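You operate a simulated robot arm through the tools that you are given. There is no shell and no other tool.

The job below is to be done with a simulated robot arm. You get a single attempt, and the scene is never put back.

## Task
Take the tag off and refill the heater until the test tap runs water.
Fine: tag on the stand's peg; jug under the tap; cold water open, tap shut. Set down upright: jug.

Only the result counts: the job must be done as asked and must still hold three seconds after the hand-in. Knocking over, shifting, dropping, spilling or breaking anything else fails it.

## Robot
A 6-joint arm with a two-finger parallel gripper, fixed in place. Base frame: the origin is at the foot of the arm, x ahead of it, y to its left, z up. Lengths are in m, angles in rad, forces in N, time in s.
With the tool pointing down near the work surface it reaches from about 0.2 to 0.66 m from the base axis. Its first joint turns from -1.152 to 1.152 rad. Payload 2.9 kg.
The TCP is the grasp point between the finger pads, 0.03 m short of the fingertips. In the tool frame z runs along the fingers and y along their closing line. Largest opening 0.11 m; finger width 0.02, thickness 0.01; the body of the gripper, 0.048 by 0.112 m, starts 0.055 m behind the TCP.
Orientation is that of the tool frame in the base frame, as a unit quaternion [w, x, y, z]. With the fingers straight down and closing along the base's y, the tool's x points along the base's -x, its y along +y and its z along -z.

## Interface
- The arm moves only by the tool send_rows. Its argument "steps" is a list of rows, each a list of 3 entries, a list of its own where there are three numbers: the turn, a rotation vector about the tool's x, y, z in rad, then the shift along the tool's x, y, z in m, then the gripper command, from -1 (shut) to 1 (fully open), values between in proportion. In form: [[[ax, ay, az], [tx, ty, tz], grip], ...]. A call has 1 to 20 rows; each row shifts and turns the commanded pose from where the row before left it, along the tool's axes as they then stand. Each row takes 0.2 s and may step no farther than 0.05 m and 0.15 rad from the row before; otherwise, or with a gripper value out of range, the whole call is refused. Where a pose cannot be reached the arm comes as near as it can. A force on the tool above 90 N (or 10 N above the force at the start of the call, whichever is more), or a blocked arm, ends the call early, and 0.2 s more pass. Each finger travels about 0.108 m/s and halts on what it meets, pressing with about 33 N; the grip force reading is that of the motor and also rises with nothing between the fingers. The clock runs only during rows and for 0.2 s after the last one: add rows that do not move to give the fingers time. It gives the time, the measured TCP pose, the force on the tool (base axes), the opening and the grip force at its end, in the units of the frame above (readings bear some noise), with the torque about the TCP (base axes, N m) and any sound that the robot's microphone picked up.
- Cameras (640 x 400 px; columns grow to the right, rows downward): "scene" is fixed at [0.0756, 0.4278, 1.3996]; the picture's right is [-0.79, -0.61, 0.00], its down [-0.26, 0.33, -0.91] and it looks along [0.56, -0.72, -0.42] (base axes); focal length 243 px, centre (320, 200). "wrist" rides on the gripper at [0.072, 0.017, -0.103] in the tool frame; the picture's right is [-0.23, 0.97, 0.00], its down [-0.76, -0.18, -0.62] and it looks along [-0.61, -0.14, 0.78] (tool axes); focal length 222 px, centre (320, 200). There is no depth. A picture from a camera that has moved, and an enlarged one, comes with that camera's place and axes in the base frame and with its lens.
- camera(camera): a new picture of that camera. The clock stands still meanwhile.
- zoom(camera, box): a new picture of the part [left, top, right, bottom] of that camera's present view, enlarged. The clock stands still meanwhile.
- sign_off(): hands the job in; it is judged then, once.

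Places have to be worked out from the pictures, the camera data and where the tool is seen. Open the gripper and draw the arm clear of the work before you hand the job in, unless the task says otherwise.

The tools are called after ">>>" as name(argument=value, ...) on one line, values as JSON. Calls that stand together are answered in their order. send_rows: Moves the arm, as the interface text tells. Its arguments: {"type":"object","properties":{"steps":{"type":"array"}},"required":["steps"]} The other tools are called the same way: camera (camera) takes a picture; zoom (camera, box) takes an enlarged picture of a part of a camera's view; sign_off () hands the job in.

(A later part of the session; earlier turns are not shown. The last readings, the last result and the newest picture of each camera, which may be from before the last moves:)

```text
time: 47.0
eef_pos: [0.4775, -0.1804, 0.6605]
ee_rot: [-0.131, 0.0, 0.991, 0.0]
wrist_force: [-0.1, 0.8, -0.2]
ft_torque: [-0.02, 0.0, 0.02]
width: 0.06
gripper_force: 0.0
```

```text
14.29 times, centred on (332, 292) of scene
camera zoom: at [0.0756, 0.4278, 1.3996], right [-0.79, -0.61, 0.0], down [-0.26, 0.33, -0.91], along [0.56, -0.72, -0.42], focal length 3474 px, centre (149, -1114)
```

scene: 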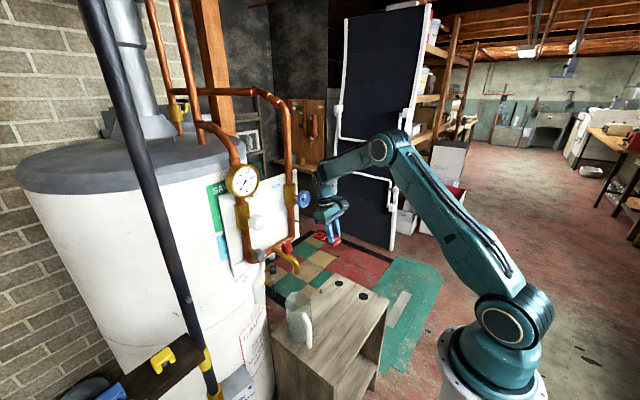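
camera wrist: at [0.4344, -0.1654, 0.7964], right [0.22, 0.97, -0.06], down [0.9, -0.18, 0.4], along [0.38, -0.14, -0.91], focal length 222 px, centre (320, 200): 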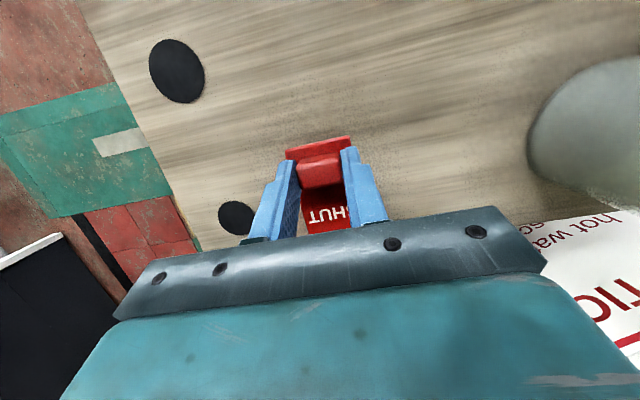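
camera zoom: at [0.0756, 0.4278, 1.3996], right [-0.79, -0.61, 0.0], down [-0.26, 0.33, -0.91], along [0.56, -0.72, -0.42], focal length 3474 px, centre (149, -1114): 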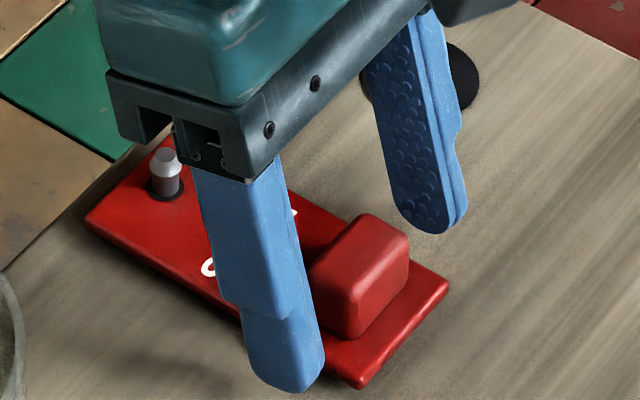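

The tag lies flat on the stand with the peg through its hole, and the fingers are clear. I'll retreat straight up, then pitch the tool towards the panel for the blue COLD knob.

>>> send_rows(steps=[[[0, 0, 0], [0.0051, 0, -0.0193], 0.09], [[0, 0, 0], [0.0102, 0, -0.0387], 0.09], [[0, 0, 0], [0.0102, 0, -0.0387], 0.09], [[0, 0, 0], [0.0102, 0, -0.0387], 0.09], [[0, 0, 0], [0.0102, 0, -0.0387], 0.09], [[0, 0, 0], [0.0247, 0, -0.0349], 0.09], [[0, 0, 0], [0.0247, 0, -0.0349], 0.09], [[0, -0.148, 0], [0, 0, 0], 0.09], [[0, -0.148, 0], [0, 0, 0], 0.09], [[0, -0.148, 0], [0, 0, 0], 0.09], [[0, -0.148, 0], [0, 0, 0], 0.09], [[0, -0.148, 0], [0, 0, 0], 0.09], [[0, -0.148, 0], [0, 0, 0], 0.09]])

>>> camera(camera="wrist")

>>> camera(camera="scene")

>>> zoom(camera="scene", box=[260, 260, 360, 350])

```text
time: 49.8
eef_pos: [0.4467, -0.1797, 0.9205]
ee_rot: [0.309, 0.0, 0.951, 0.001]
wrist_force: [0.7, -0.7, 0.1]
ft_torque: [-0.01, -0.03, -0.01]
width: 0.06
gripper_force: 0.1
```

```text
taken
camera wrist: at [0.3295, -0.1637, 0.9624], right [0.18, 0.97, 0.13], down [0.25, -0.18, 0.95], along [0.95, -0.14, -0.28], focal length 222 px, centre (320, 200)
```

wrist: 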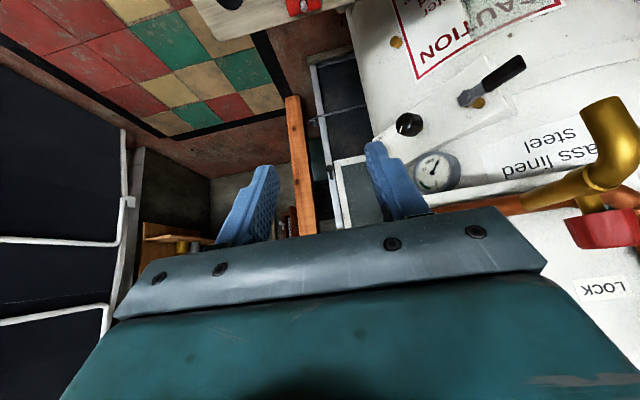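

```text
taken
```

scene: 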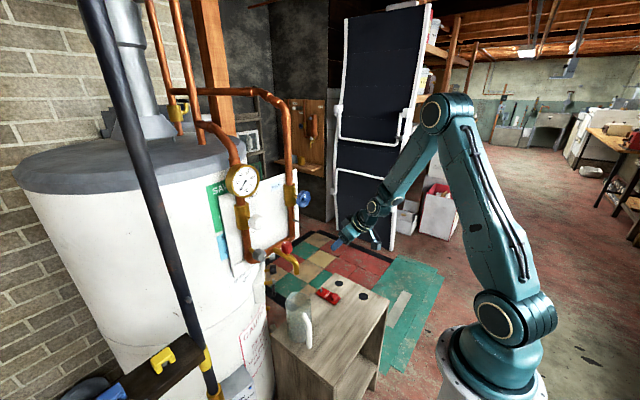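

```text
4.44 times, centred on (310, 305) of scene
camera zoom: at [0.0756, 0.4278, 1.3996], right [-0.79, -0.61, 0.0], down [-0.26, 0.33, -0.91], along [0.56, -0.72, -0.42], focal length 1081 px, centre (364, -267)
```

zoom: 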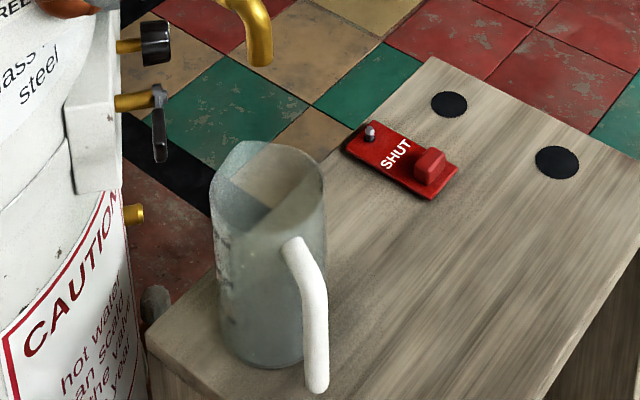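

The tag is lying flat on its peg and the jug is well centred under the spout. The blue COLD knob refines to a centre of (0.541, -0.0855, 1.087) with a diameter of about 60 mm. I'll move to a standoff in front of it.

>>> send_rows(steps=[[[0, 0, 0], [-0.0229, 0.0188, -0.0247], 0.4], [[0, 0, 0], [-0.0229, 0.0188, -0.0247], 0.64], [[0, 0, 0], [-0.0229, 0.0188, -0.0247], 0.64], [[0, 0, 0], [-0.0229, 0.0188, -0.0247], 0.64], [[0, 0, 0], [-0.0229, 0.0188, -0.0247], 0.64], [[0, -0.128, 0], [0, 0, 0], 0.64], [[0, -0.128, 0], [0, 0, 0], 0.64], [[0, -0.128, 0], [0, 0, 0], 0.64], [[0, -0.128, 0], [0, 0, 0], 0.64], [[0, -0.128, 0], [0, 0, 0], 0.64], [[0, -0.128, 0], [0, 0, 0], 0.64]])

>>> camera(camera="wrist")

>>> zoom(camera="scene", box=[240, 160, 360, 260])

```text
time: 52.2
eef_pos: [0.4684, -0.0861, 1.0902]
ee_rot: [0.643, 0.0, 0.766, 0.0]
wrist_force: [-0.7, 0.1, -0.3]
ft_torque: [-0.01, 0.0, -0.03]
width: 0.0904
gripper_force: 0.1
```

```text
taken
camera wrist: at [0.3546, -0.0692, 1.035], right [0.04, 0.97, 0.22], down [-0.48, -0.18, 0.86], along [0.88, -0.14, 0.46], focal length 222 px, centre (320, 200)
```

wrist: 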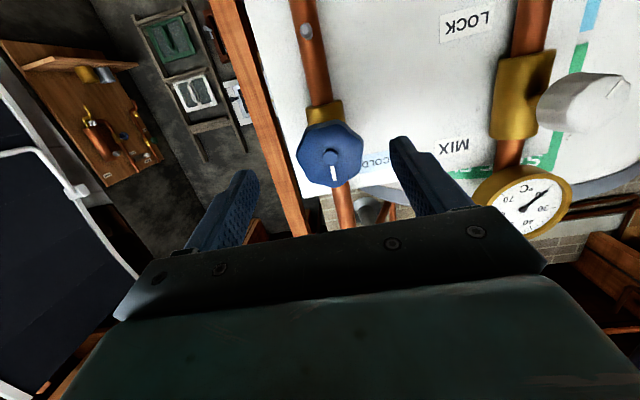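

```text
4.00 times, centred on (300, 210) of scene
camera zoom: at [0.0756, 0.4278, 1.3996], right [-0.79, -0.61, 0.0], down [-0.26, 0.33, -0.91], along [0.56, -0.72, -0.42], focal length 973 px, centre (400, 160)
```

zoom: 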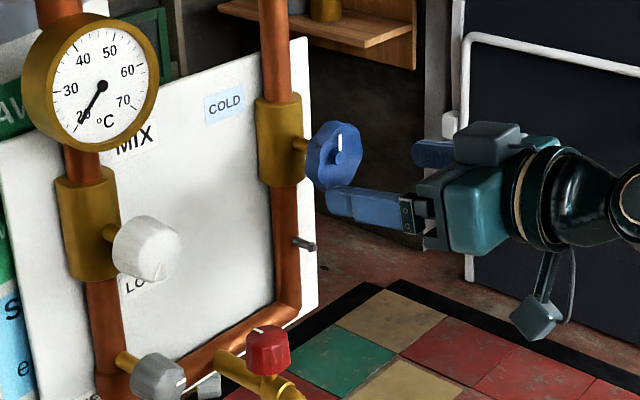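

The knob is centred between the fingers, with its pointer still up. I'll level the tool to horizontal and advance to straddle the knob rim.

>>> send_rows(steps=[[[0, 0, 0], [0.0, 0.0015, 0.015], 0.64], [[0, -0.0873, 0], [0, 0.0015, 0.005], 0.64], [[0, -0.0872, 0], [0, 0, 0], 0.64], [[0, 0, 0], [0, 0, 0.012], 0.64], [[0, 0, 0], [0, 0, 0.012], 0.64], [[0, 0, 0], [0, 0, 0.012], 0.64]])

>>> camera(camera="wrist")

>>> zoom(camera="scene", box=[260, 160, 340, 230])

```text
time: 53.6
eef_pos: [0.524, -0.0816, 1.0856]
ee_rot: [0.706, 0.0, 0.708, -0.001]
wrist_force: [0.3, 0.5, 0.6]
ft_torque: [0.0, -0.01, 0.0]
width: 0.0903
gripper_force: 0.1
```

```text
taken
camera wrist: at [0.4214, -0.0659, 1.0127], right [0.0, 0.97, 0.23], down [-0.62, -0.18, 0.76], along [0.78, -0.14, 0.61], focal length 222 px, centre (320, 200)
```

wrist: 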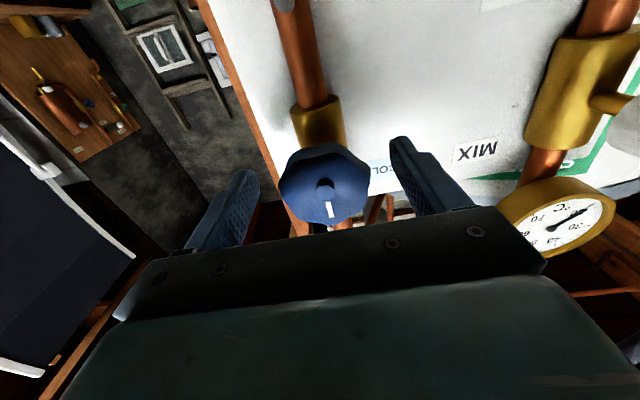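

```text
5.71 times, centred on (300, 195) of scene
camera zoom: at [0.0756, 0.4278, 1.3996], right [-0.79, -0.61, 0.0], down [-0.26, 0.33, -0.91], along [0.56, -0.72, -0.42], focal length 1390 px, centre (434, 229)
```

zoom: 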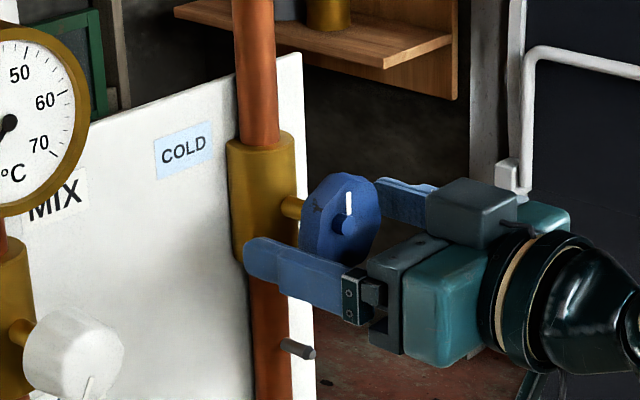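

The knob sits within the fingers. I'll nudge +2.5 mm in y and close on it.

>>> send_rows(steps=[[[0, 0, 0], [0, 0.0025, 0], 0.64], [[0, 0, 0], [0, 0, 0], -1], [[0, 0, 0], [0, 0, 0], -1], [[0, 0, 0], [0, 0, 0], -1]])

>>> camera(camera="wrist")

>>> zoom(camera="scene", box=[260, 160, 340, 230])

```text
time: 54.6
eef_pos: [0.5243, -0.0813, 1.0851]
ee_rot: [0.707, 0.0, 0.708, 0.0]
wrist_force: [3.1, 2.1, 0.1]
ft_torque: [-0.01, 0.15, -0.31]
width: 0.0559
gripper_force: 45.6
```

```text
taken
camera wrist: at [0.4215, -0.0639, 1.0126], right [0.0, 0.97, 0.23], down [-0.62, -0.18, 0.76], along [0.78, -0.14, 0.61], focal length 222 px, centre (320, 200)
```

wrist: 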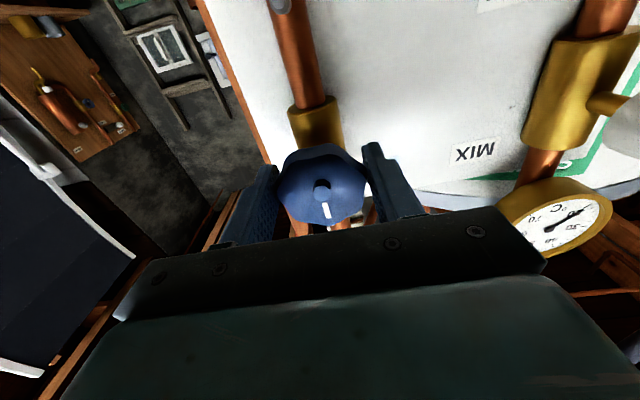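

```text
5.71 times, centred on (300, 195) of scene
camera zoom: at [0.0757, 0.4278, 1.3996], right [-0.79, -0.61, 0.0], down [-0.26, 0.33, -0.91], along [0.56, -0.72, -0.42], focal length 1390 px, centre (434, 229)
```

zoom: 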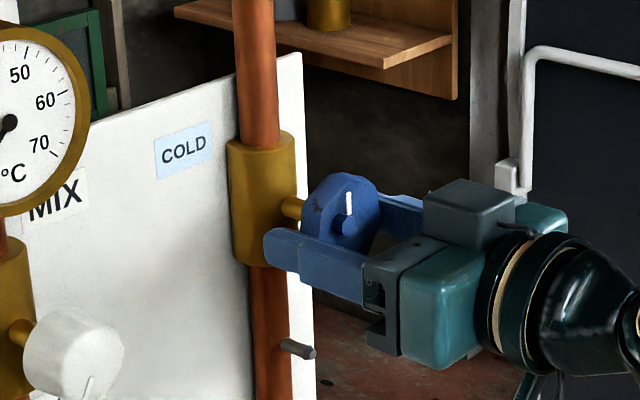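

The knob is gripped firmly at 56 mm with the axis well aligned. I'll try a small counter-clockwise turn, as seen from the front, and watch the torque and listen.

>>> send_rows(steps=[[[0, 0, -0.08], [0, 0, 0], -1], [[0, 0, -0.1], [0, 0, 0], -1], [[0, 0, -0.1], [0, 0, 0], -1]])

>>> camera(camera="wrist")

>>> zoom(camera="scene", box=[260, 160, 340, 230])

```text
time: 55.4
eef_pos: [0.5242, -0.0803, 1.0861]
ee_rot: [0.7, -0.098, 0.7, -0.1]
wrist_force: [-2.0, -8.1, 4.9]
ft_torque: [0.07, -0.02, 0.89]
width: 0.0558
gripper_force: 45.1
```

```text
taken
camera wrist: at [0.4216, -0.0858, 1.0108], right [0.0, 1.0, -0.05], down [-0.62, 0.04, 0.78], along [0.78, 0.03, 0.62], focal length 222 px, centre (320, 200)
```

wrist: 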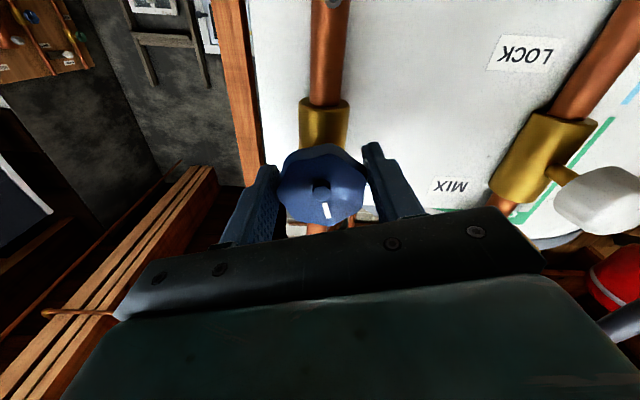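

```text
5.71 times, centred on (300, 195) of scene
camera zoom: at [0.0755, 0.4275, 1.3997], right [-0.79, -0.61, 0.0], down [-0.26, 0.33, -0.91], along [0.56, -0.72, -0.42], focal length 1390 px, centre (434, 229)
```

zoom: 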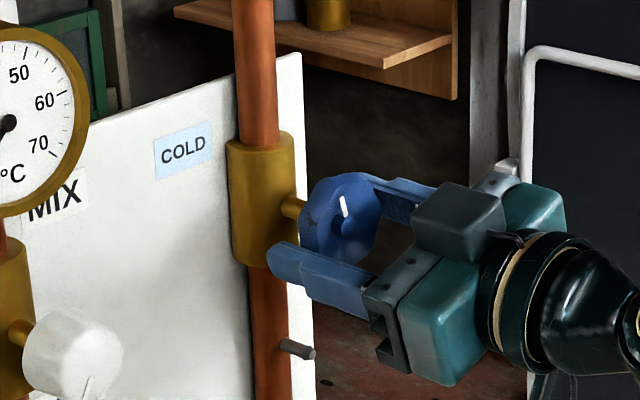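

The pointer follows with almost no resistance, so it's opening counter-clockwise. I'll continue the turn.

>>> send_rows(steps=[[[0, 0, -0.12], [0, 0, 0], -1], [[0, 0, -0.12], [0, 0, 0], -1], [[0, 0, -0.12], [0, 0, 0], -1], [[0, 0, -0.12], [0, 0, 0], -1], [[0, 0, -0.12], [0, 0, 0], -1], [[0, 0, -0.12], [0, 0, 0], -1]])

>>> camera(camera="wrist")

>>> zoom(camera="scene", box=[260, 160, 340, 230])

```text
time: 56.8
eef_pos: [0.5247, -0.0845, 1.0874]
ee_rot: [0.62, -0.336, 0.62, -0.344]
wrist_force: [-0.4, -30.3, 17.9]
ft_torque: [0.16, 0.21, 0.73]
width: 0.0558
gripper_force: 45.0
```

```text
taken
camera wrist: at [0.4216, -0.1361, 1.0335], right [0.01, 0.72, -0.7], down [-0.62, 0.55, 0.56], along [0.78, 0.43, 0.45], focal length 222 px, centre (320, 200)
```

wrist: 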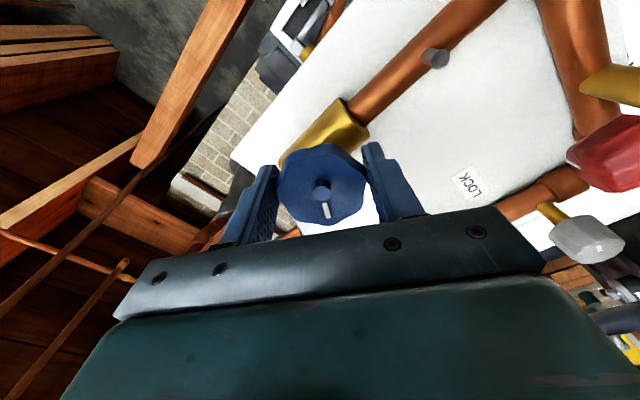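

```text
5.71 times, centred on (300, 195) of scene
camera zoom: at [0.0753, 0.4269, 1.3999], right [-0.79, -0.61, 0.0], down [-0.26, 0.33, -0.91], along [0.56, -0.72, -0.42], focal length 1390 px, centre (434, 229)
```

zoom: 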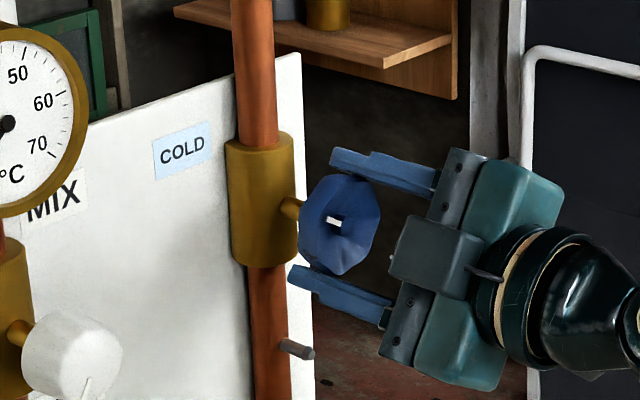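

It has turned about 58° and the pointer now swings left. The side force shows a slight axis offset, so I'll correct about 3.5 mm laterally and finish the quarter turn.

>>> send_rows(steps=[[[0, 0, 0], [0.0021, -0.0032, 0], -1], [[0, 0, -0.14], [0, 0, 0], -1], [[0, 0, -0.14], [0, 0, 0], -1], [[0, 0, -0.14], [0, 0, 0], -1], [[0, 0, -0.14], [0, 0, 0], -1]])

>>> zoom(camera="scene", box=[260, 160, 340, 230])

```text
time: 58.0
eef_pos: [0.5246, -0.0852, 1.089]
ee_rot: [0.504, -0.494, 0.501, -0.501]
wrist_force: [-8.5, -15.1, 34.3]
ft_torque: [0.18, -0.17, 1.05]
width: 0.0559
gripper_force: 44.7
```

```text
5.71 times, centred on (300, 195) of scene
camera zoom: at [0.0748, 0.4274, 1.3997], right [-0.79, -0.61, 0.0], down [-0.26, 0.33, -0.91], along [0.56, -0.72, -0.42], focal length 1390 px, centre (434, 229)
```

zoom: 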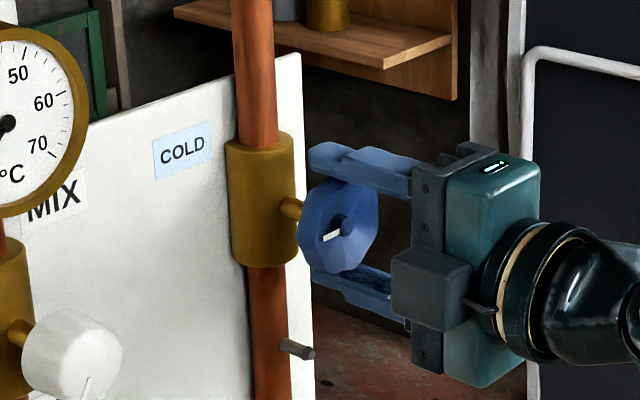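

That's exactly a quarter turn, with the pointer at +y. I'll relieve the side load and test whether there's a stop by turning a bit further.

>>> send_rows(steps=[[[0, 0, 0], [0.0015, -0.003, 0], -1], [[0, 0, -0.1], [0, 0, 0], -1], [[0, 0, -0.1], [0, 0, 0], -1], [[0, 0, 0], [0, 0, 0], -1]])

>>> zoom(camera="scene", box=[260, 160, 340, 230])

>>> camera(camera="wrist")

```text
time: 59.0
eef_pos: [0.5239, -0.0847, 1.0917]
ee_rot: [-0.451, 0.545, -0.449, 0.546]
wrist_force: [0.3, 4.3, 28.3]
ft_torque: [0.16, -0.35, -0.9]
width: 0.0557
gripper_force: 44.5
```

```text
5.71 times, centred on (300, 195) of scene
camera zoom: at [0.0751, 0.428, 1.3995], right [-0.79, -0.61, 0.0], down [-0.26, 0.33, -0.91], along [0.56, -0.72, -0.42], focal length 1390 px, centre (434, 229)
```

zoom: 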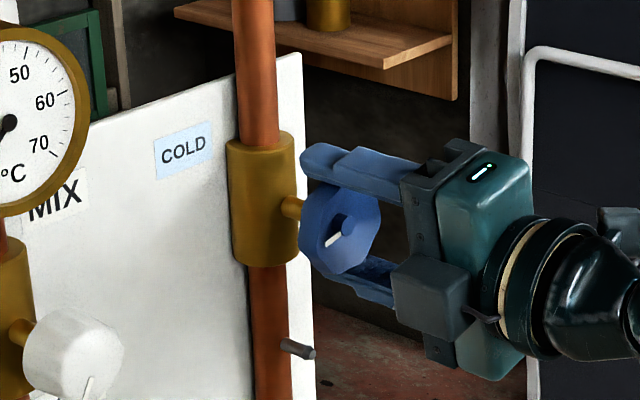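

```text
taken
camera wrist: at [0.4217, -0.1601, 1.088], right [0.0, 0.04, -1.0], down [-0.62, 0.78, 0.03], along [0.78, 0.62, 0.03], focal length 222 px, centre (320, 200)
```

wrist: 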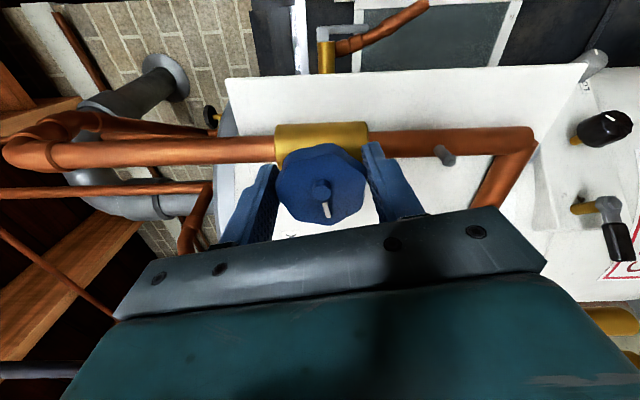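

There's no stop yet; the knob still turns with the gripper at about 100°. I'll keep turning, as far as a stop or the wrist allows.

>>> send_rows(steps=[[[0, 0, 0], [0.0004, -0.002, 0], -1], [[0, 0, -0.12], [0, 0, 0], -1], [[0, 0, -0.12], [0, 0, 0], -1], [[0, 0, -0.12], [0, 0, 0], -1], [[0, 0, -0.12], [0, 0, 0], -1], [[0, 0, -0.12], [0, 0, 0], -1]])

>>> zoom(camera="scene", box=[260, 160, 340, 230])

>>> camera(camera="wrist")

```text
time: 60.4
eef_pos: [0.5331, -0.0812, 1.0909]
ee_rot: [-0.258, 0.664, -0.278, 0.644]
wrist_force: [-36.4, -40.2, -44.5]
ft_torque: [-0.15, -0.18, -0.2]
width: 0.0562
gripper_force: 44.8
out of reach, approached as far as the arm can: row 5, 6
```

```text
5.71 times, centred on (300, 195) of scene
camera zoom: at [0.0753, 0.4263, 1.4001], right [-0.79, -0.61, 0.0], down [-0.26, 0.33, -0.91], along [0.56, -0.72, -0.42], focal length 1390 px, centre (434, 229)
```

zoom: 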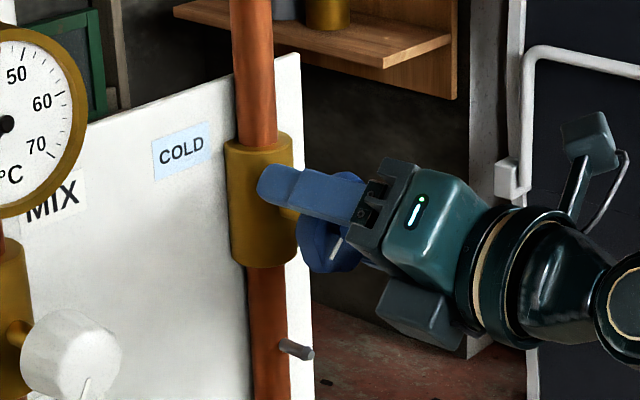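

```text
taken
camera wrist: at [0.4315, -0.1434, 1.1359], right [-0.04, -0.54, -0.84], down [-0.63, 0.67, -0.4], along [0.78, 0.51, -0.36], focal length 222 px, centre (320, 200)
```

wrist: 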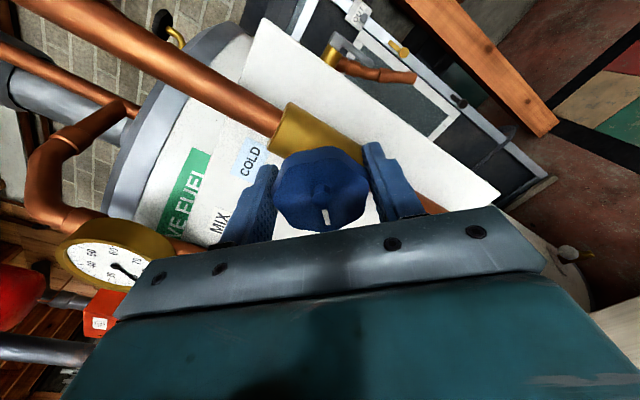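

The wrist limit is reached at about 135° of turn, and there's still no end stop. I'll open, back off, rotate the wrist the other way, and regrip to turn further.

>>> send_rows(steps=[[[0, 0, 0], [0, 0, 0], 0.64], [[0, 0, 0], [0, 0, 0], 0.64], [[0, 0, 0.05], [0, 0, -0.015], 0.64], [[0, 0, 0.12], [0, 0, -0.02], 0.64]])

>>> camera(camera="wrist")

>>> zoom(camera="scene", box=[260, 160, 340, 230])

```text
time: 61.4
eef_pos: [0.5081, -0.072, 1.1071]
ee_rot: [-0.322, 0.63, -0.326, 0.627]
wrist_force: [1.4, -1.9, -3.2]
ft_torque: [0.01, 0.01, -0.01]
width: 0.092
gripper_force: 1.4
out of reach, approached as far as the arm can: row 3
```

```text
taken
camera wrist: at [0.404, -0.1416, 1.1367], right [-0.01, -0.38, -0.93], down [-0.62, 0.73, -0.29], along [0.78, 0.57, -0.24], focal length 222 px, centre (320, 200)
```

wrist: 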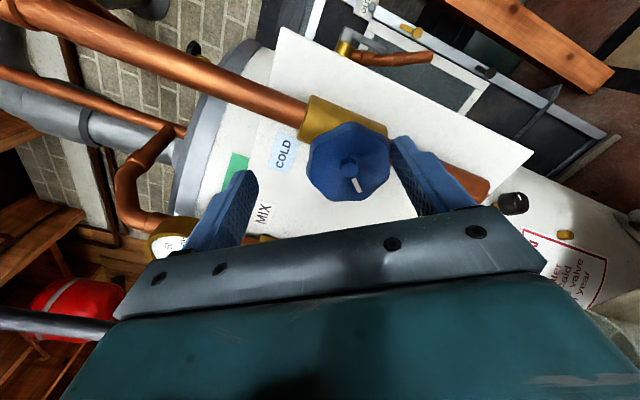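

```text
5.71 times, centred on (300, 195) of scene
camera zoom: at [0.0757, 0.4277, 1.3996], right [-0.79, -0.61, 0.0], down [-0.26, 0.33, -0.91], along [0.56, -0.72, -0.42], focal length 1390 px, centre (434, 229)
```

zoom: 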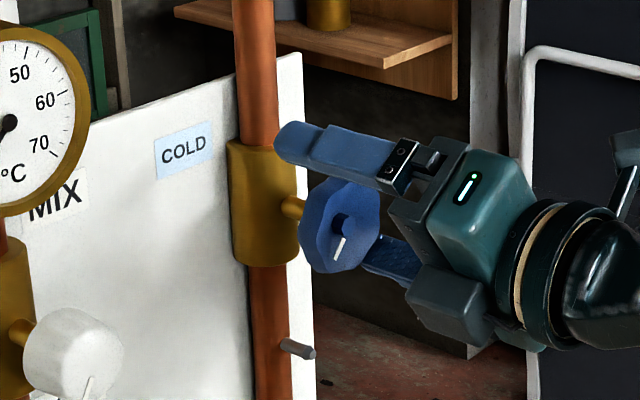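

I'm released, but the TCP has drifted off-centre. I'll back out along the tool axis before rotating the wrist.

>>> send_rows(steps=[[[0, 0, 0], [0, 0, -0.015], 0.8], [[0, 0, 0.15], [0, 0, -0.01], 0.8], [[0, 0, 0.15], [0, 0, 0], 0.8], [[0, 0, 0.15], [0, 0, 0], 0.8], [[0, 0, 0.15], [0, 0, 0], 0.8]])

>>> camera(camera="wrist")

```text
time: 62.6
eef_pos: [0.4874, -0.0684, 1.1159]
ee_rot: [-0.494, 0.505, -0.495, 0.505]
wrist_force: [0.0, 0.3, -0.5]
ft_torque: [-0.02, -0.02, 0.0]
width: 0.0987
gripper_force: 0.1
out of reach, approached as far as the arm can: row 1
```

```text
taken
camera wrist: at [0.3837, -0.1419, 1.0997], right [0.0, 0.21, -0.98], down [-0.62, 0.76, 0.16], along [0.78, 0.61, 0.13], focal length 222 px, centre (320, 200)
```

wrist: 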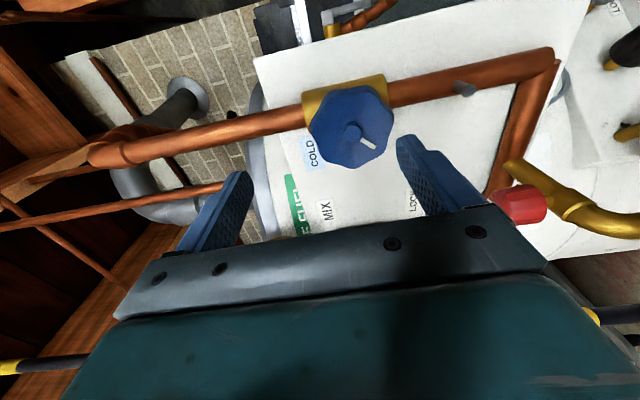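

I'm clear of the knob now. I'll recentre on the knob axis and rotate the wrist back past zero to the other side for a fresh bite.

>>> send_rows(steps=[[[0, 0, 0], [0.016, 0.0275, -0.003], 0.64], [[0, 0, 0.147], [0, 0, 0], 0.64], [[0, 0, 0.147], [0, 0, 0], 0.64], [[0, 0, 0.147], [0, 0, 0], 0.64], [[0, 0, 0.147], [0, 0, 0], 0.64], [[0, 0, 0.147], [0, 0, 0], 0.64], [[0, 0, 0.147], [0, 0, 0], 0.64], [[0, 0, 0.147], [0, 0, 0], 0.64], [[0, 0, 0.147], [0, 0, 0], 0.64], [[0, 0, 0.147], [0, 0, 0], 0.64], [[0, 0, 0.147], [0, 0, 0], 0.64], [[0, 0, 0.147], [0, 0, 0], 0.64], [[0, 0, 0.147], [0, 0, 0], 0.64], [[0, 0, 0.147], [0, 0, 0], 0.64], [[0, 0, 0.147], [0, 0, 0], 0.64]])

>>> camera(camera="wrist")

```text
time: 65.8
eef_pos: [0.4846, -0.0852, 1.0889]
ee_rot: [0.687, 0.166, 0.688, 0.163]
wrist_force: [0.2, 0.9, -0.3]
ft_torque: [0.04, 0.01, 0.03]
width: 0.0901
gripper_force: 0.0
```

```text
taken
camera wrist: at [0.3806, -0.0382, 1.0322], right [0.0, 0.77, 0.64], down [-0.62, -0.5, 0.6], along [0.78, -0.4, 0.48], focal length 222 px, centre (320, 200)
```

wrist: 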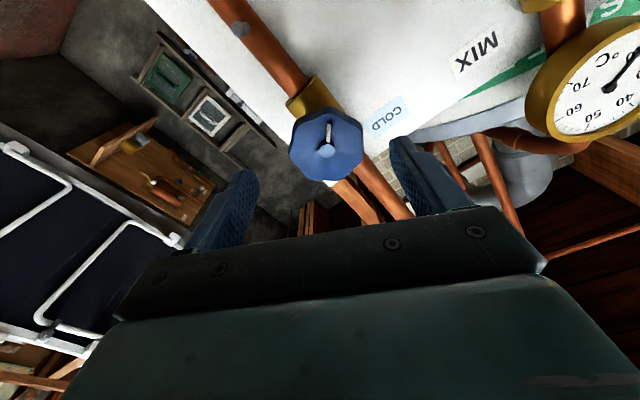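

I'm in front of the knob with the wrist on the other side. I'll rotate a little further, recentre, advance and regrip.

>>> send_rows(steps=[[[0, 0, 0.145], [0, 0, 0], 0.64], [[0, 0, 0.145], [0, 0, 0], 0.64], [[0, 0, 0.145], [0, 0, 0], 0.64], [[0, 0, 0.145], [0, 0, 0], 0.64], [[0, 0, 0.145], [0, 0, 0], 0.64], [[0, 0, 0], [0.0005, 0.0029, 0.01], 0.64], [[0, 0, 0], [0, 0, 0.015], 0.64], [[0, 0, 0], [0, 0, 0.015], 0.64]])

>>> camera(camera="wrist")

>>> zoom(camera="scene", box=[260, 160, 340, 230])

```text
time: 67.6
eef_pos: [0.524, -0.0819, 1.0915]
ee_rot: [0.585, 0.397, 0.586, 0.396]
wrist_force: [-0.3, 0.2, -0.2]
ft_torque: [0.02, 0.01, 0.02]
width: 0.0903
gripper_force: 0.0
```

```text
taken
camera wrist: at [0.4203, -0.0106, 1.0805], right [0.0, 0.15, 0.99], down [-0.62, -0.77, 0.12], along [0.78, -0.62, 0.09], focal length 222 px, centre (320, 200)
```

wrist: 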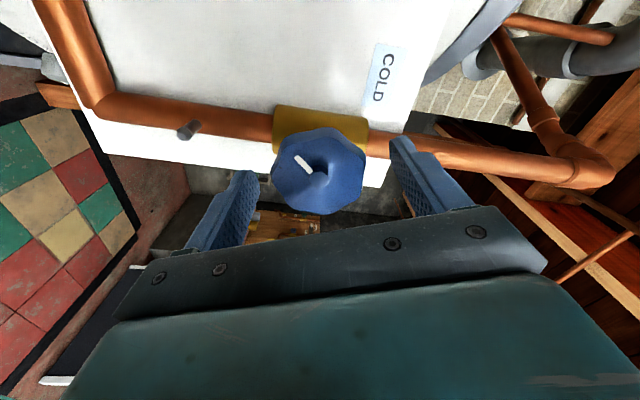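

```text
5.71 times, centred on (300, 195) of scene
camera zoom: at [0.0756, 0.4278, 1.3996], right [-0.79, -0.61, 0.0], down [-0.26, 0.33, -0.91], along [0.56, -0.72, -0.42], focal length 1390 px, centre (434, 229)
```

zoom: 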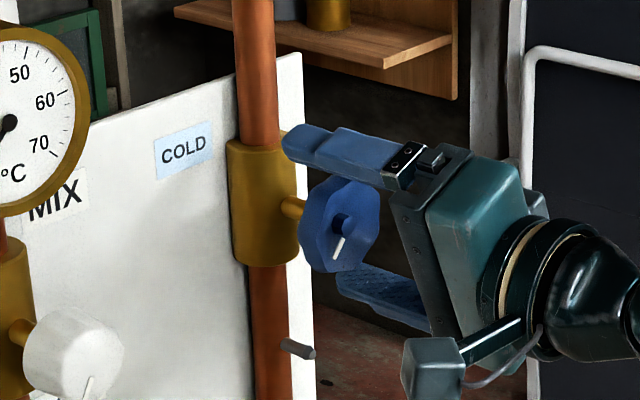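

The knob is centred between the fingers. I'll close and turn further counter-clockwise.

>>> send_rows(steps=[[[0, 0, 0], [0, 0, 0], -1], [[0, 0, 0], [0, 0, 0], -1], [[0, 0, 0], [0, 0, 0], -1], [[0, 0, -0.08], [0, 0, 0], -1], [[0, 0, -0.12], [0, 0, 0], -1], [[0, 0, -0.12], [0, 0, 0], -1], [[0, 0, -0.12], [0, 0, 0], -1], [[0, 0, -0.12], [0, 0, 0], -1]])

>>> camera(camera="wrist")

>>> zoom(camera="scene", box=[260, 160, 340, 230])

```text
time: 69.4
eef_pos: [0.5223, -0.0827, 1.092]
ee_rot: [0.673, 0.219, 0.671, 0.221]
wrist_force: [-7.9, 14.0, 28.2]
ft_torque: [0.07, 0.51, 0.66]
width: 0.0557
gripper_force: 45.0
```

```text
taken
camera wrist: at [0.4205, -0.0267, 1.0442], right [0.0, 0.65, 0.76], down [-0.62, -0.59, 0.51], along [0.78, -0.47, 0.41], focal length 222 px, centre (320, 200)
```

wrist: 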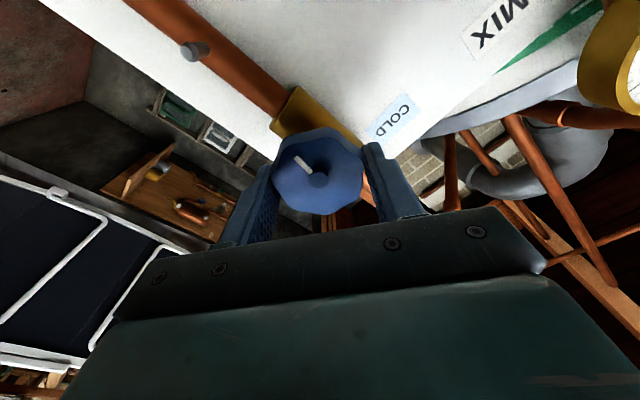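

```text
5.71 times, centred on (300, 195) of scene
camera zoom: at [0.0749, 0.4283, 1.3995], right [-0.79, -0.61, 0.0], down [-0.26, 0.33, -0.91], along [0.56, -0.72, -0.42], focal length 1390 px, centre (434, 229)
```

zoom: 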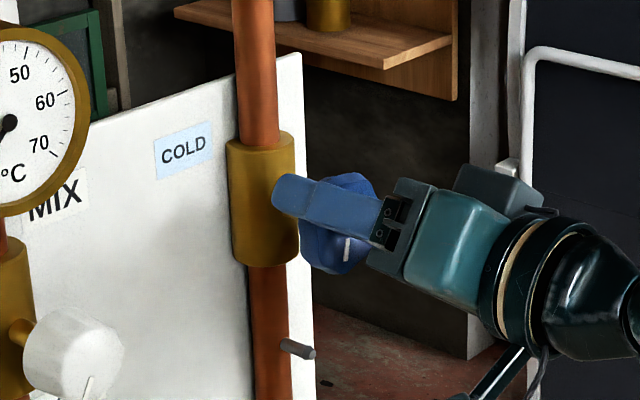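

It still turns freely, with the pointer now straight down at about 170°. I'll continue with a small lateral correction.

>>> send_rows(steps=[[[0, 0, 0], [-0.0011, 0.0027, 0], -1], [[0, 0, -0.13], [0, 0, 0], -1], [[0, 0, -0.13], [0, 0, 0], -1], [[0, 0, -0.13], [0, 0, 0], -1], [[0, 0, -0.13], [0, 0, 0], -1], [[0, 0, -0.13], [0, 0, 0], -1], [[0, 0, -0.13], [0, 0, 0], -1]])

>>> camera(camera="wrist")

>>> zoom(camera="scene", box=[260, 160, 340, 230])

```text
time: 71.0
eef_pos: [0.5232, -0.0791, 1.0917]
ee_rot: [0.703, -0.054, 0.707, -0.051]
wrist_force: [0.1, 23.8, 4.1]
ft_torque: [0.5, 0.05, 0.05]
width: 0.0551
gripper_force: 45.0
```

```text
taken
camera wrist: at [0.4205, -0.0751, 1.0184], right [0.0, 1.0, 0.08], down [-0.62, -0.06, 0.78], along [0.79, -0.05, 0.62], focal length 222 px, centre (320, 200)
```

wrist: 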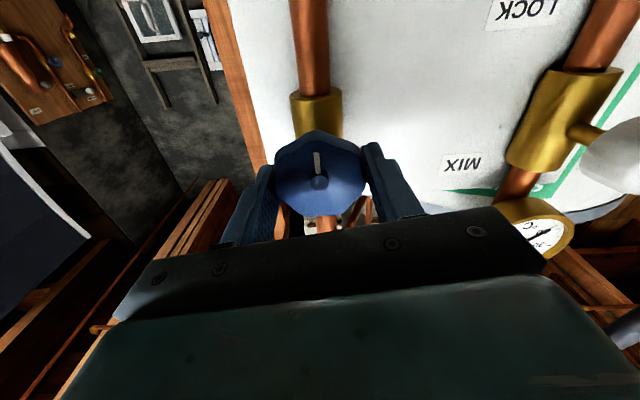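

```text
5.71 times, centred on (300, 195) of scene
camera zoom: at [0.0756, 0.4285, 1.3993], right [-0.79, -0.61, 0.0], down [-0.26, 0.33, -0.91], along [0.56, -0.72, -0.42], focal length 1390 px, centre (434, 229)
```

zoom: 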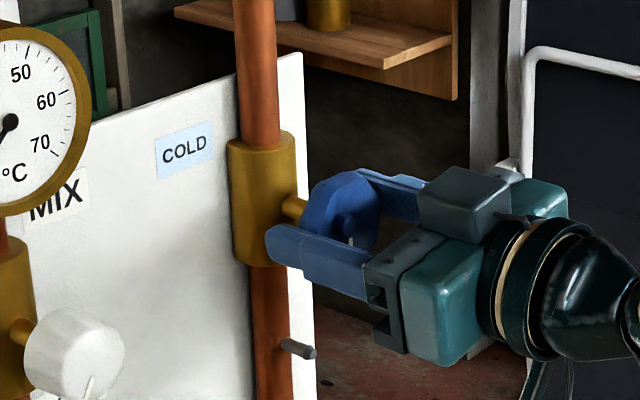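

The pointer stayed straight down while the gripper slipped around the knob and the torque rose to 0.5 N·m. So the valve has reached its end stop at a half turn: COLD is fully open. I'll release and back off.

>>> send_rows(steps=[[[0, 0, 0], [0, 0, 0], 0.64], [[0, 0, 0], [0, 0, 0], 0.64], [[0, 0, 0], [0, 0, -0.02], 0.64], [[0, 0, 0], [0, 0, -0.018], 0.64]])

>>> camera(camera="wrist")

>>> zoom(camera="scene", box=[220, 160, 340, 290])

```text
time: 72.0
eef_pos: [0.484, -0.0811, 1.0937]
ee_rot: [0.704, -0.054, 0.706, -0.053]
wrist_force: [0.5, 0.9, 0.0]
ft_torque: [-0.02, -0.01, 0.01]
width: 0.0903
gripper_force: 0.0
```

```text
taken
camera wrist: at [0.3822, -0.0766, 1.0193], right [0.0, 1.0, 0.08], down [-0.62, -0.06, 0.78], along [0.78, -0.05, 0.62], focal length 222 px, centre (320, 200)
```

wrist: 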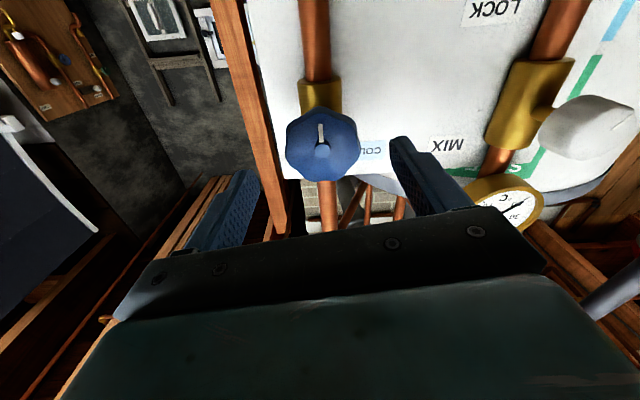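

```text
3.08 times, centred on (280, 225) of scene
camera zoom: at [0.0756, 0.4278, 1.3996], right [-0.79, -0.61, 0.0], down [-0.26, 0.33, -0.91], along [0.56, -0.72, -0.42], focal length 748 px, centre (443, 123)
```

zoom: 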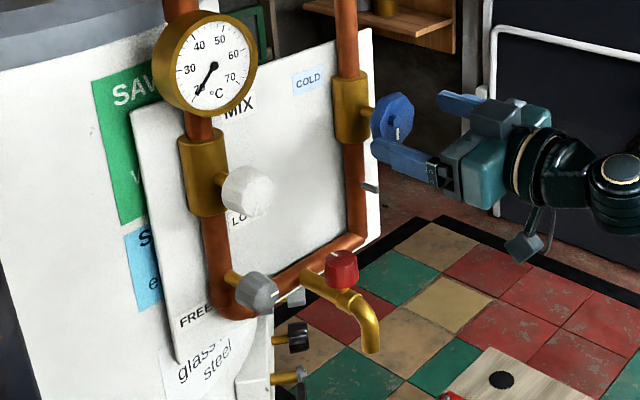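

Blue's pointer is straight down and nothing is running yet, as expected with the tap shut. I'll pull back and take a good look at the red tap knob to fix its position accurately.

>>> send_rows(steps=[[[0, 0, 0.15], [0, 0, -0.004], 0.3], [[0, 0.1315, 0], [0, 0, -0.008], 0.1], [[0, 0.1315, 0], [0, 0, -0.008], 0.1], [[0, 0.1315, 0], [0, 0, -0.008], 0.1], [[0, 0.1315, 0], [0, 0, -0.008], 0.1], [[0, 0.1315, 0], [0, 0, -0.008], 0.1], [[0, 0.1315, 0], [0, 0, -0.008], 0.1], [[0, 0.1315, 0], [0, 0, -0.008], 0.1], [[0, 0, 0], [0.0184, 0.03, 0.0153], 0.1], [[0, 0, 0], [0.0184, 0.03, 0.0153], 0.1], [[0, 0, 0], [0.0184, 0.03, 0.0153], 0.1]])

>>> camera(camera="wrist")

>>> zoom(camera="wrist", box=[260, 90, 400, 210])

>>> zoom(camera="scene", box=[260, 225, 320, 285])

```text
time: 74.4
eef_pos: [0.4151, 0.0076, 1.0451]
ee_rot: [0.319, 0.0, 0.948, 0.0]
wrist_force: [0.4, 0.4, 0.0]
ft_torque: [-0.05, -0.03, -0.02]
width: 0.0607
gripper_force: 0.1
```

```text
taken
camera wrist: at [0.2955, 0.024, 1.0851], right [0.18, 0.97, 0.14], down [0.23, -0.18, 0.96], along [0.96, -0.14, -0.26], focal length 222 px, centre (320, 200)
```

wrist: 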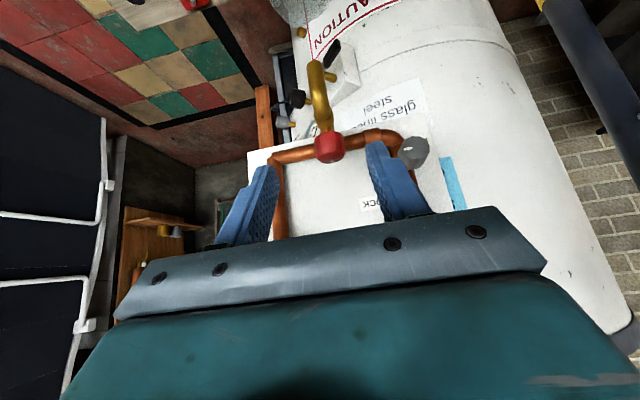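

```text
3.33 times, centred on (330, 150) of wrist
camera zoom: at [0.2955, 0.024, 1.0851], right [0.18, 0.97, 0.14], down [0.23, -0.18, 0.96], along [0.96, -0.14, -0.26], focal length 740 px, centre (287, 367)
```

zoom: 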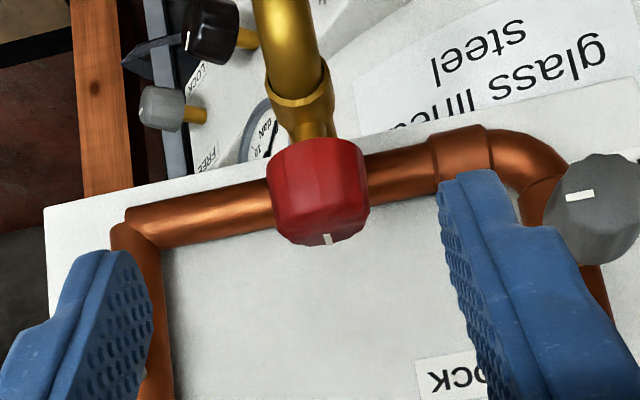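

```text
6.67 times, centred on (290, 255) of scene
camera zoom: at [0.0756, 0.4278, 1.3996], right [-0.79, -0.61, 0.0], down [-0.26, 0.33, -0.91], along [0.56, -0.72, -0.42], focal length 1621 px, centre (520, -167)
```

zoom: 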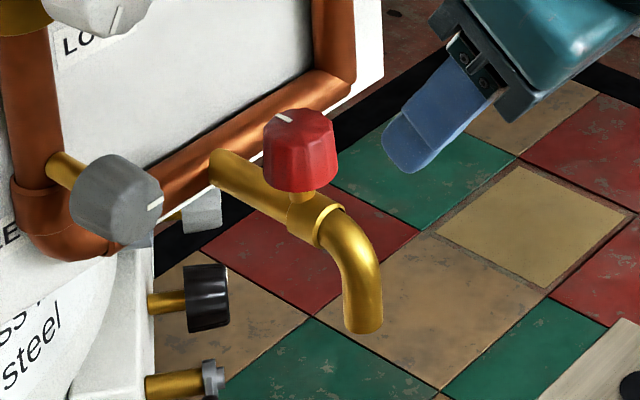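

The red knob's centre is at (0.527, 0.009, 0.962), with a vertical axis, a diameter of about 35 mm, and its pointer towards the panel. I'll approach tilted at 65° and yawed -20°, so I can sweep it counter-clockwise (seen from above) without touching the neighbouring knobs.

>>> send_rows(steps=[[[0, 0, 0], [-0.0068, 0.01, 0.0416], 0.09], [[0, 0, 0], [-0.0068, 0.01, 0.0416], 0.09], [[0, -0.1213, 0], [0, 0, 0], 0.09], [[0, -0.1213, 0], [0, 0, 0], 0.09], [[0, -0.1213, 0], [0, 0, 0], 0.09], [[0, -0.1213, 0], [0, 0, 0], 0.09], [[0.1055, 0, 0.0492], [0, 0, 0], 0.09], [[0.1055, 0, 0.0492], [0, 0, 0], 0.09], [[0.1055, 0, 0.0492], [0, 0, 0], 0.09]])

>>> camera(camera="wrist")

>>> zoom(camera="scene", box=[240, 190, 340, 290])

```text
time: 76.4
eef_pos: [0.4757, 0.0275, 0.9857]
ee_rot: [0.529, 0.146, 0.831, -0.092]
wrist_force: [0.3, -0.4, 0.0]
ft_torque: [0.0, 0.02, 0.0]
width: 0.0598
gripper_force: 0.1
```

```text
taken
camera wrist: at [0.3659, 0.0857, 0.9643], right [0.42, 0.88, 0.21], down [-0.29, -0.08, 0.95], along [0.86, -0.46, 0.22], focal length 222 px, centre (320, 200)
```

wrist: 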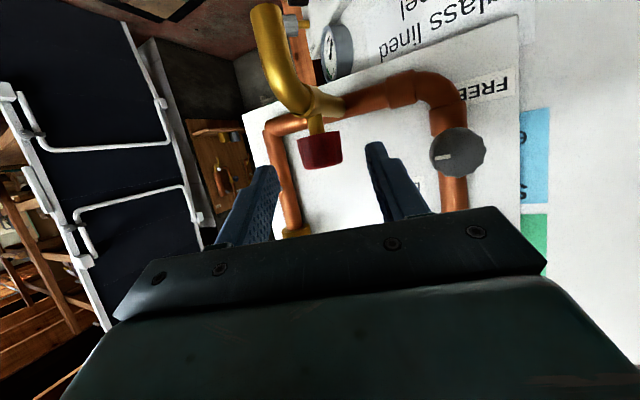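

```text
4.00 times, centred on (290, 240) of scene
camera zoom: at [0.0756, 0.4278, 1.3996], right [-0.79, -0.61, 0.0], down [-0.26, 0.33, -0.91], along [0.56, -0.72, -0.42], focal length 973 px, centre (440, 40)
```

zoom: 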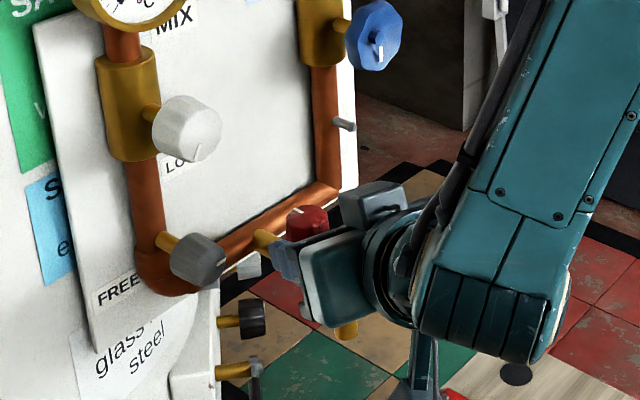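

The knob projects where I predicted, centred between the fingers. I'll advance along the tool axis to straddle it.

>>> send_rows(steps=[[[0, 0, 0], [-0.0027, 0, 0.0137], 0.09], [[0, 0, 0], [0, 0, 0.015], 0.09], [[0, 0, 0], [0, 0, 0.015], 0.09], [[0, 0, 0], [0, 0, 0.015], 0.09]])

>>> camera(camera="wrist")

>>> zoom(camera="scene", box=[255, 200, 325, 270])

```text
time: 77.4
eef_pos: [0.5274, 0.0089, 0.9642]
ee_rot: [0.528, 0.147, 0.831, -0.093]
wrist_force: [0.0, 0.2, -0.3]
ft_torque: [-0.04, 0.03, -0.02]
width: 0.0601
gripper_force: 0.1
```

```text
taken
camera wrist: at [0.4171, 0.0668, 0.9432], right [0.42, 0.88, 0.21], down [-0.29, -0.08, 0.95], along [0.86, -0.46, 0.22], focal length 222 px, centre (320, 200)
```

wrist: 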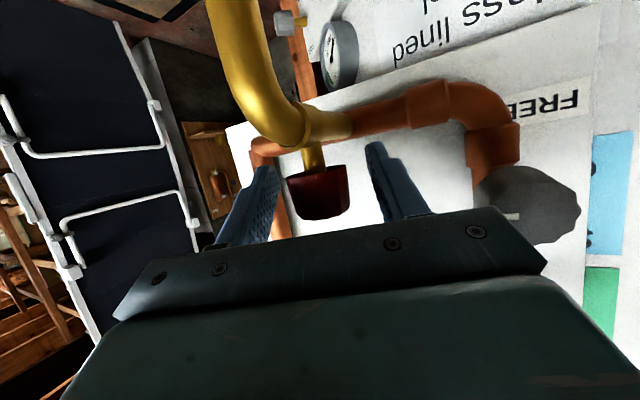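

```text
5.71 times, centred on (290, 235) of scene
camera zoom: at [0.0756, 0.4278, 1.3996], right [-0.79, -0.61, 0.0], down [-0.26, 0.33, -0.91], along [0.56, -0.72, -0.42], focal length 1390 px, centre (491, 0)
```

zoom: 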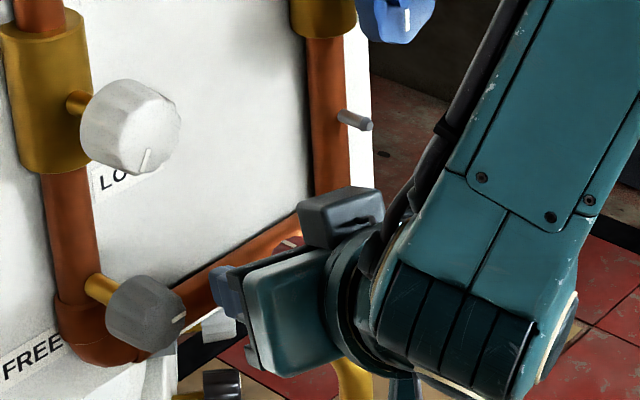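

The knob is between the fingers with no contact forces. I'll close on it.

>>> send_rows(steps=[[[0, 0, 0], [0, 0, 0], -1], [[0, 0, 0], [0, 0, 0], -1], [[0, 0, 0], [0, 0, 0], -1]])

>>> zoom(camera="wrist", box=[220, 120, 440, 260])

```text
time: 78.2
eef_pos: [0.5267, 0.0093, 0.9648]
ee_rot: [0.53, 0.147, 0.83, -0.093]
wrist_force: [3.8, -0.8, -1.0]
ft_torque: [-0.27, 0.13, 0.11]
width: 0.0331
gripper_force: 44.9
```

```text
2.86 times, centred on (330, 190) of wrist
camera zoom: at [0.4172, 0.0668, 0.9432], right [0.42, 0.88, 0.21], down [-0.29, -0.08, 0.95], along [0.86, -0.46, 0.22], focal length 635 px, centre (291, 229)
```

zoom: 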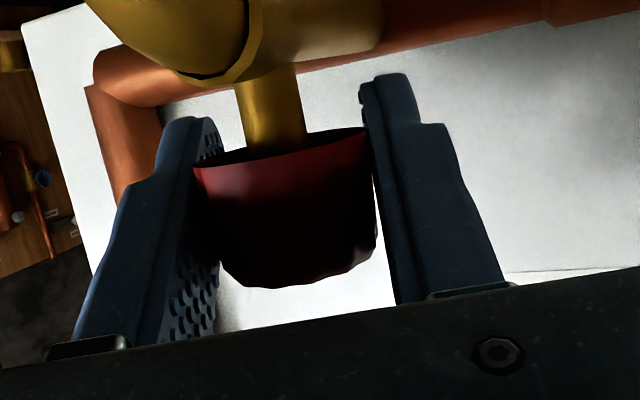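

The knob is gripped at 33 mm. I'll turn counter-clockwise about the vertical axis in small steps, watching the torque, the sound and the spout.

>>> send_rows(steps=[[[-0.0906, 0, -0.0423], [0, 0, 0], -1], [[-0.0906, 0, -0.0423], [0, 0, 0], -1], [[-0.0906, 0, -0.0423], [0, 0, 0], -1]])

>>> zoom(camera="wrist", box=[220, 120, 440, 260])

>>> zoom(camera="scene", box=[255, 200, 355, 300])

```text
time: 79.0
eef_pos: [0.5268, 0.0099, 0.9647]
ee_rot: [0.538, 0.02, 0.843, -0.012]
wrist_force: [-11.8, 6.8, 12.5]
ft_torque: [-0.73, 0.85, -0.03]
width: 0.0334
gripper_force: 44.9
```

```text
2.86 times, centred on (330, 190) of wrist
camera zoom: at [0.4051, 0.0319, 0.9428], right [0.14, 0.97, 0.21], down [-0.25, -0.17, 0.95], along [0.96, -0.19, 0.22], focal length 635 px, centre (291, 229)
```

zoom: 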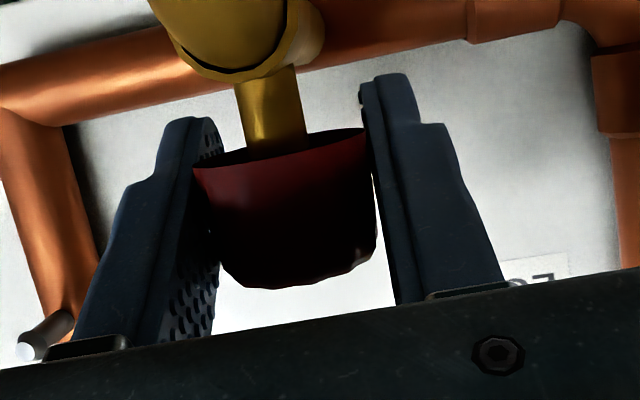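

```text
4.00 times, centred on (305, 250) of scene
camera zoom: at [0.0751, 0.428, 1.3995], right [-0.79, -0.61, 0.0], down [-0.26, 0.33, -0.91], along [0.56, -0.72, -0.42], focal length 973 px, centre (380, 0)
```

zoom: 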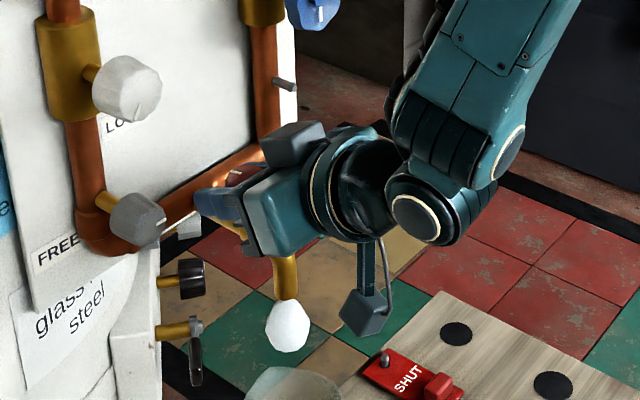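

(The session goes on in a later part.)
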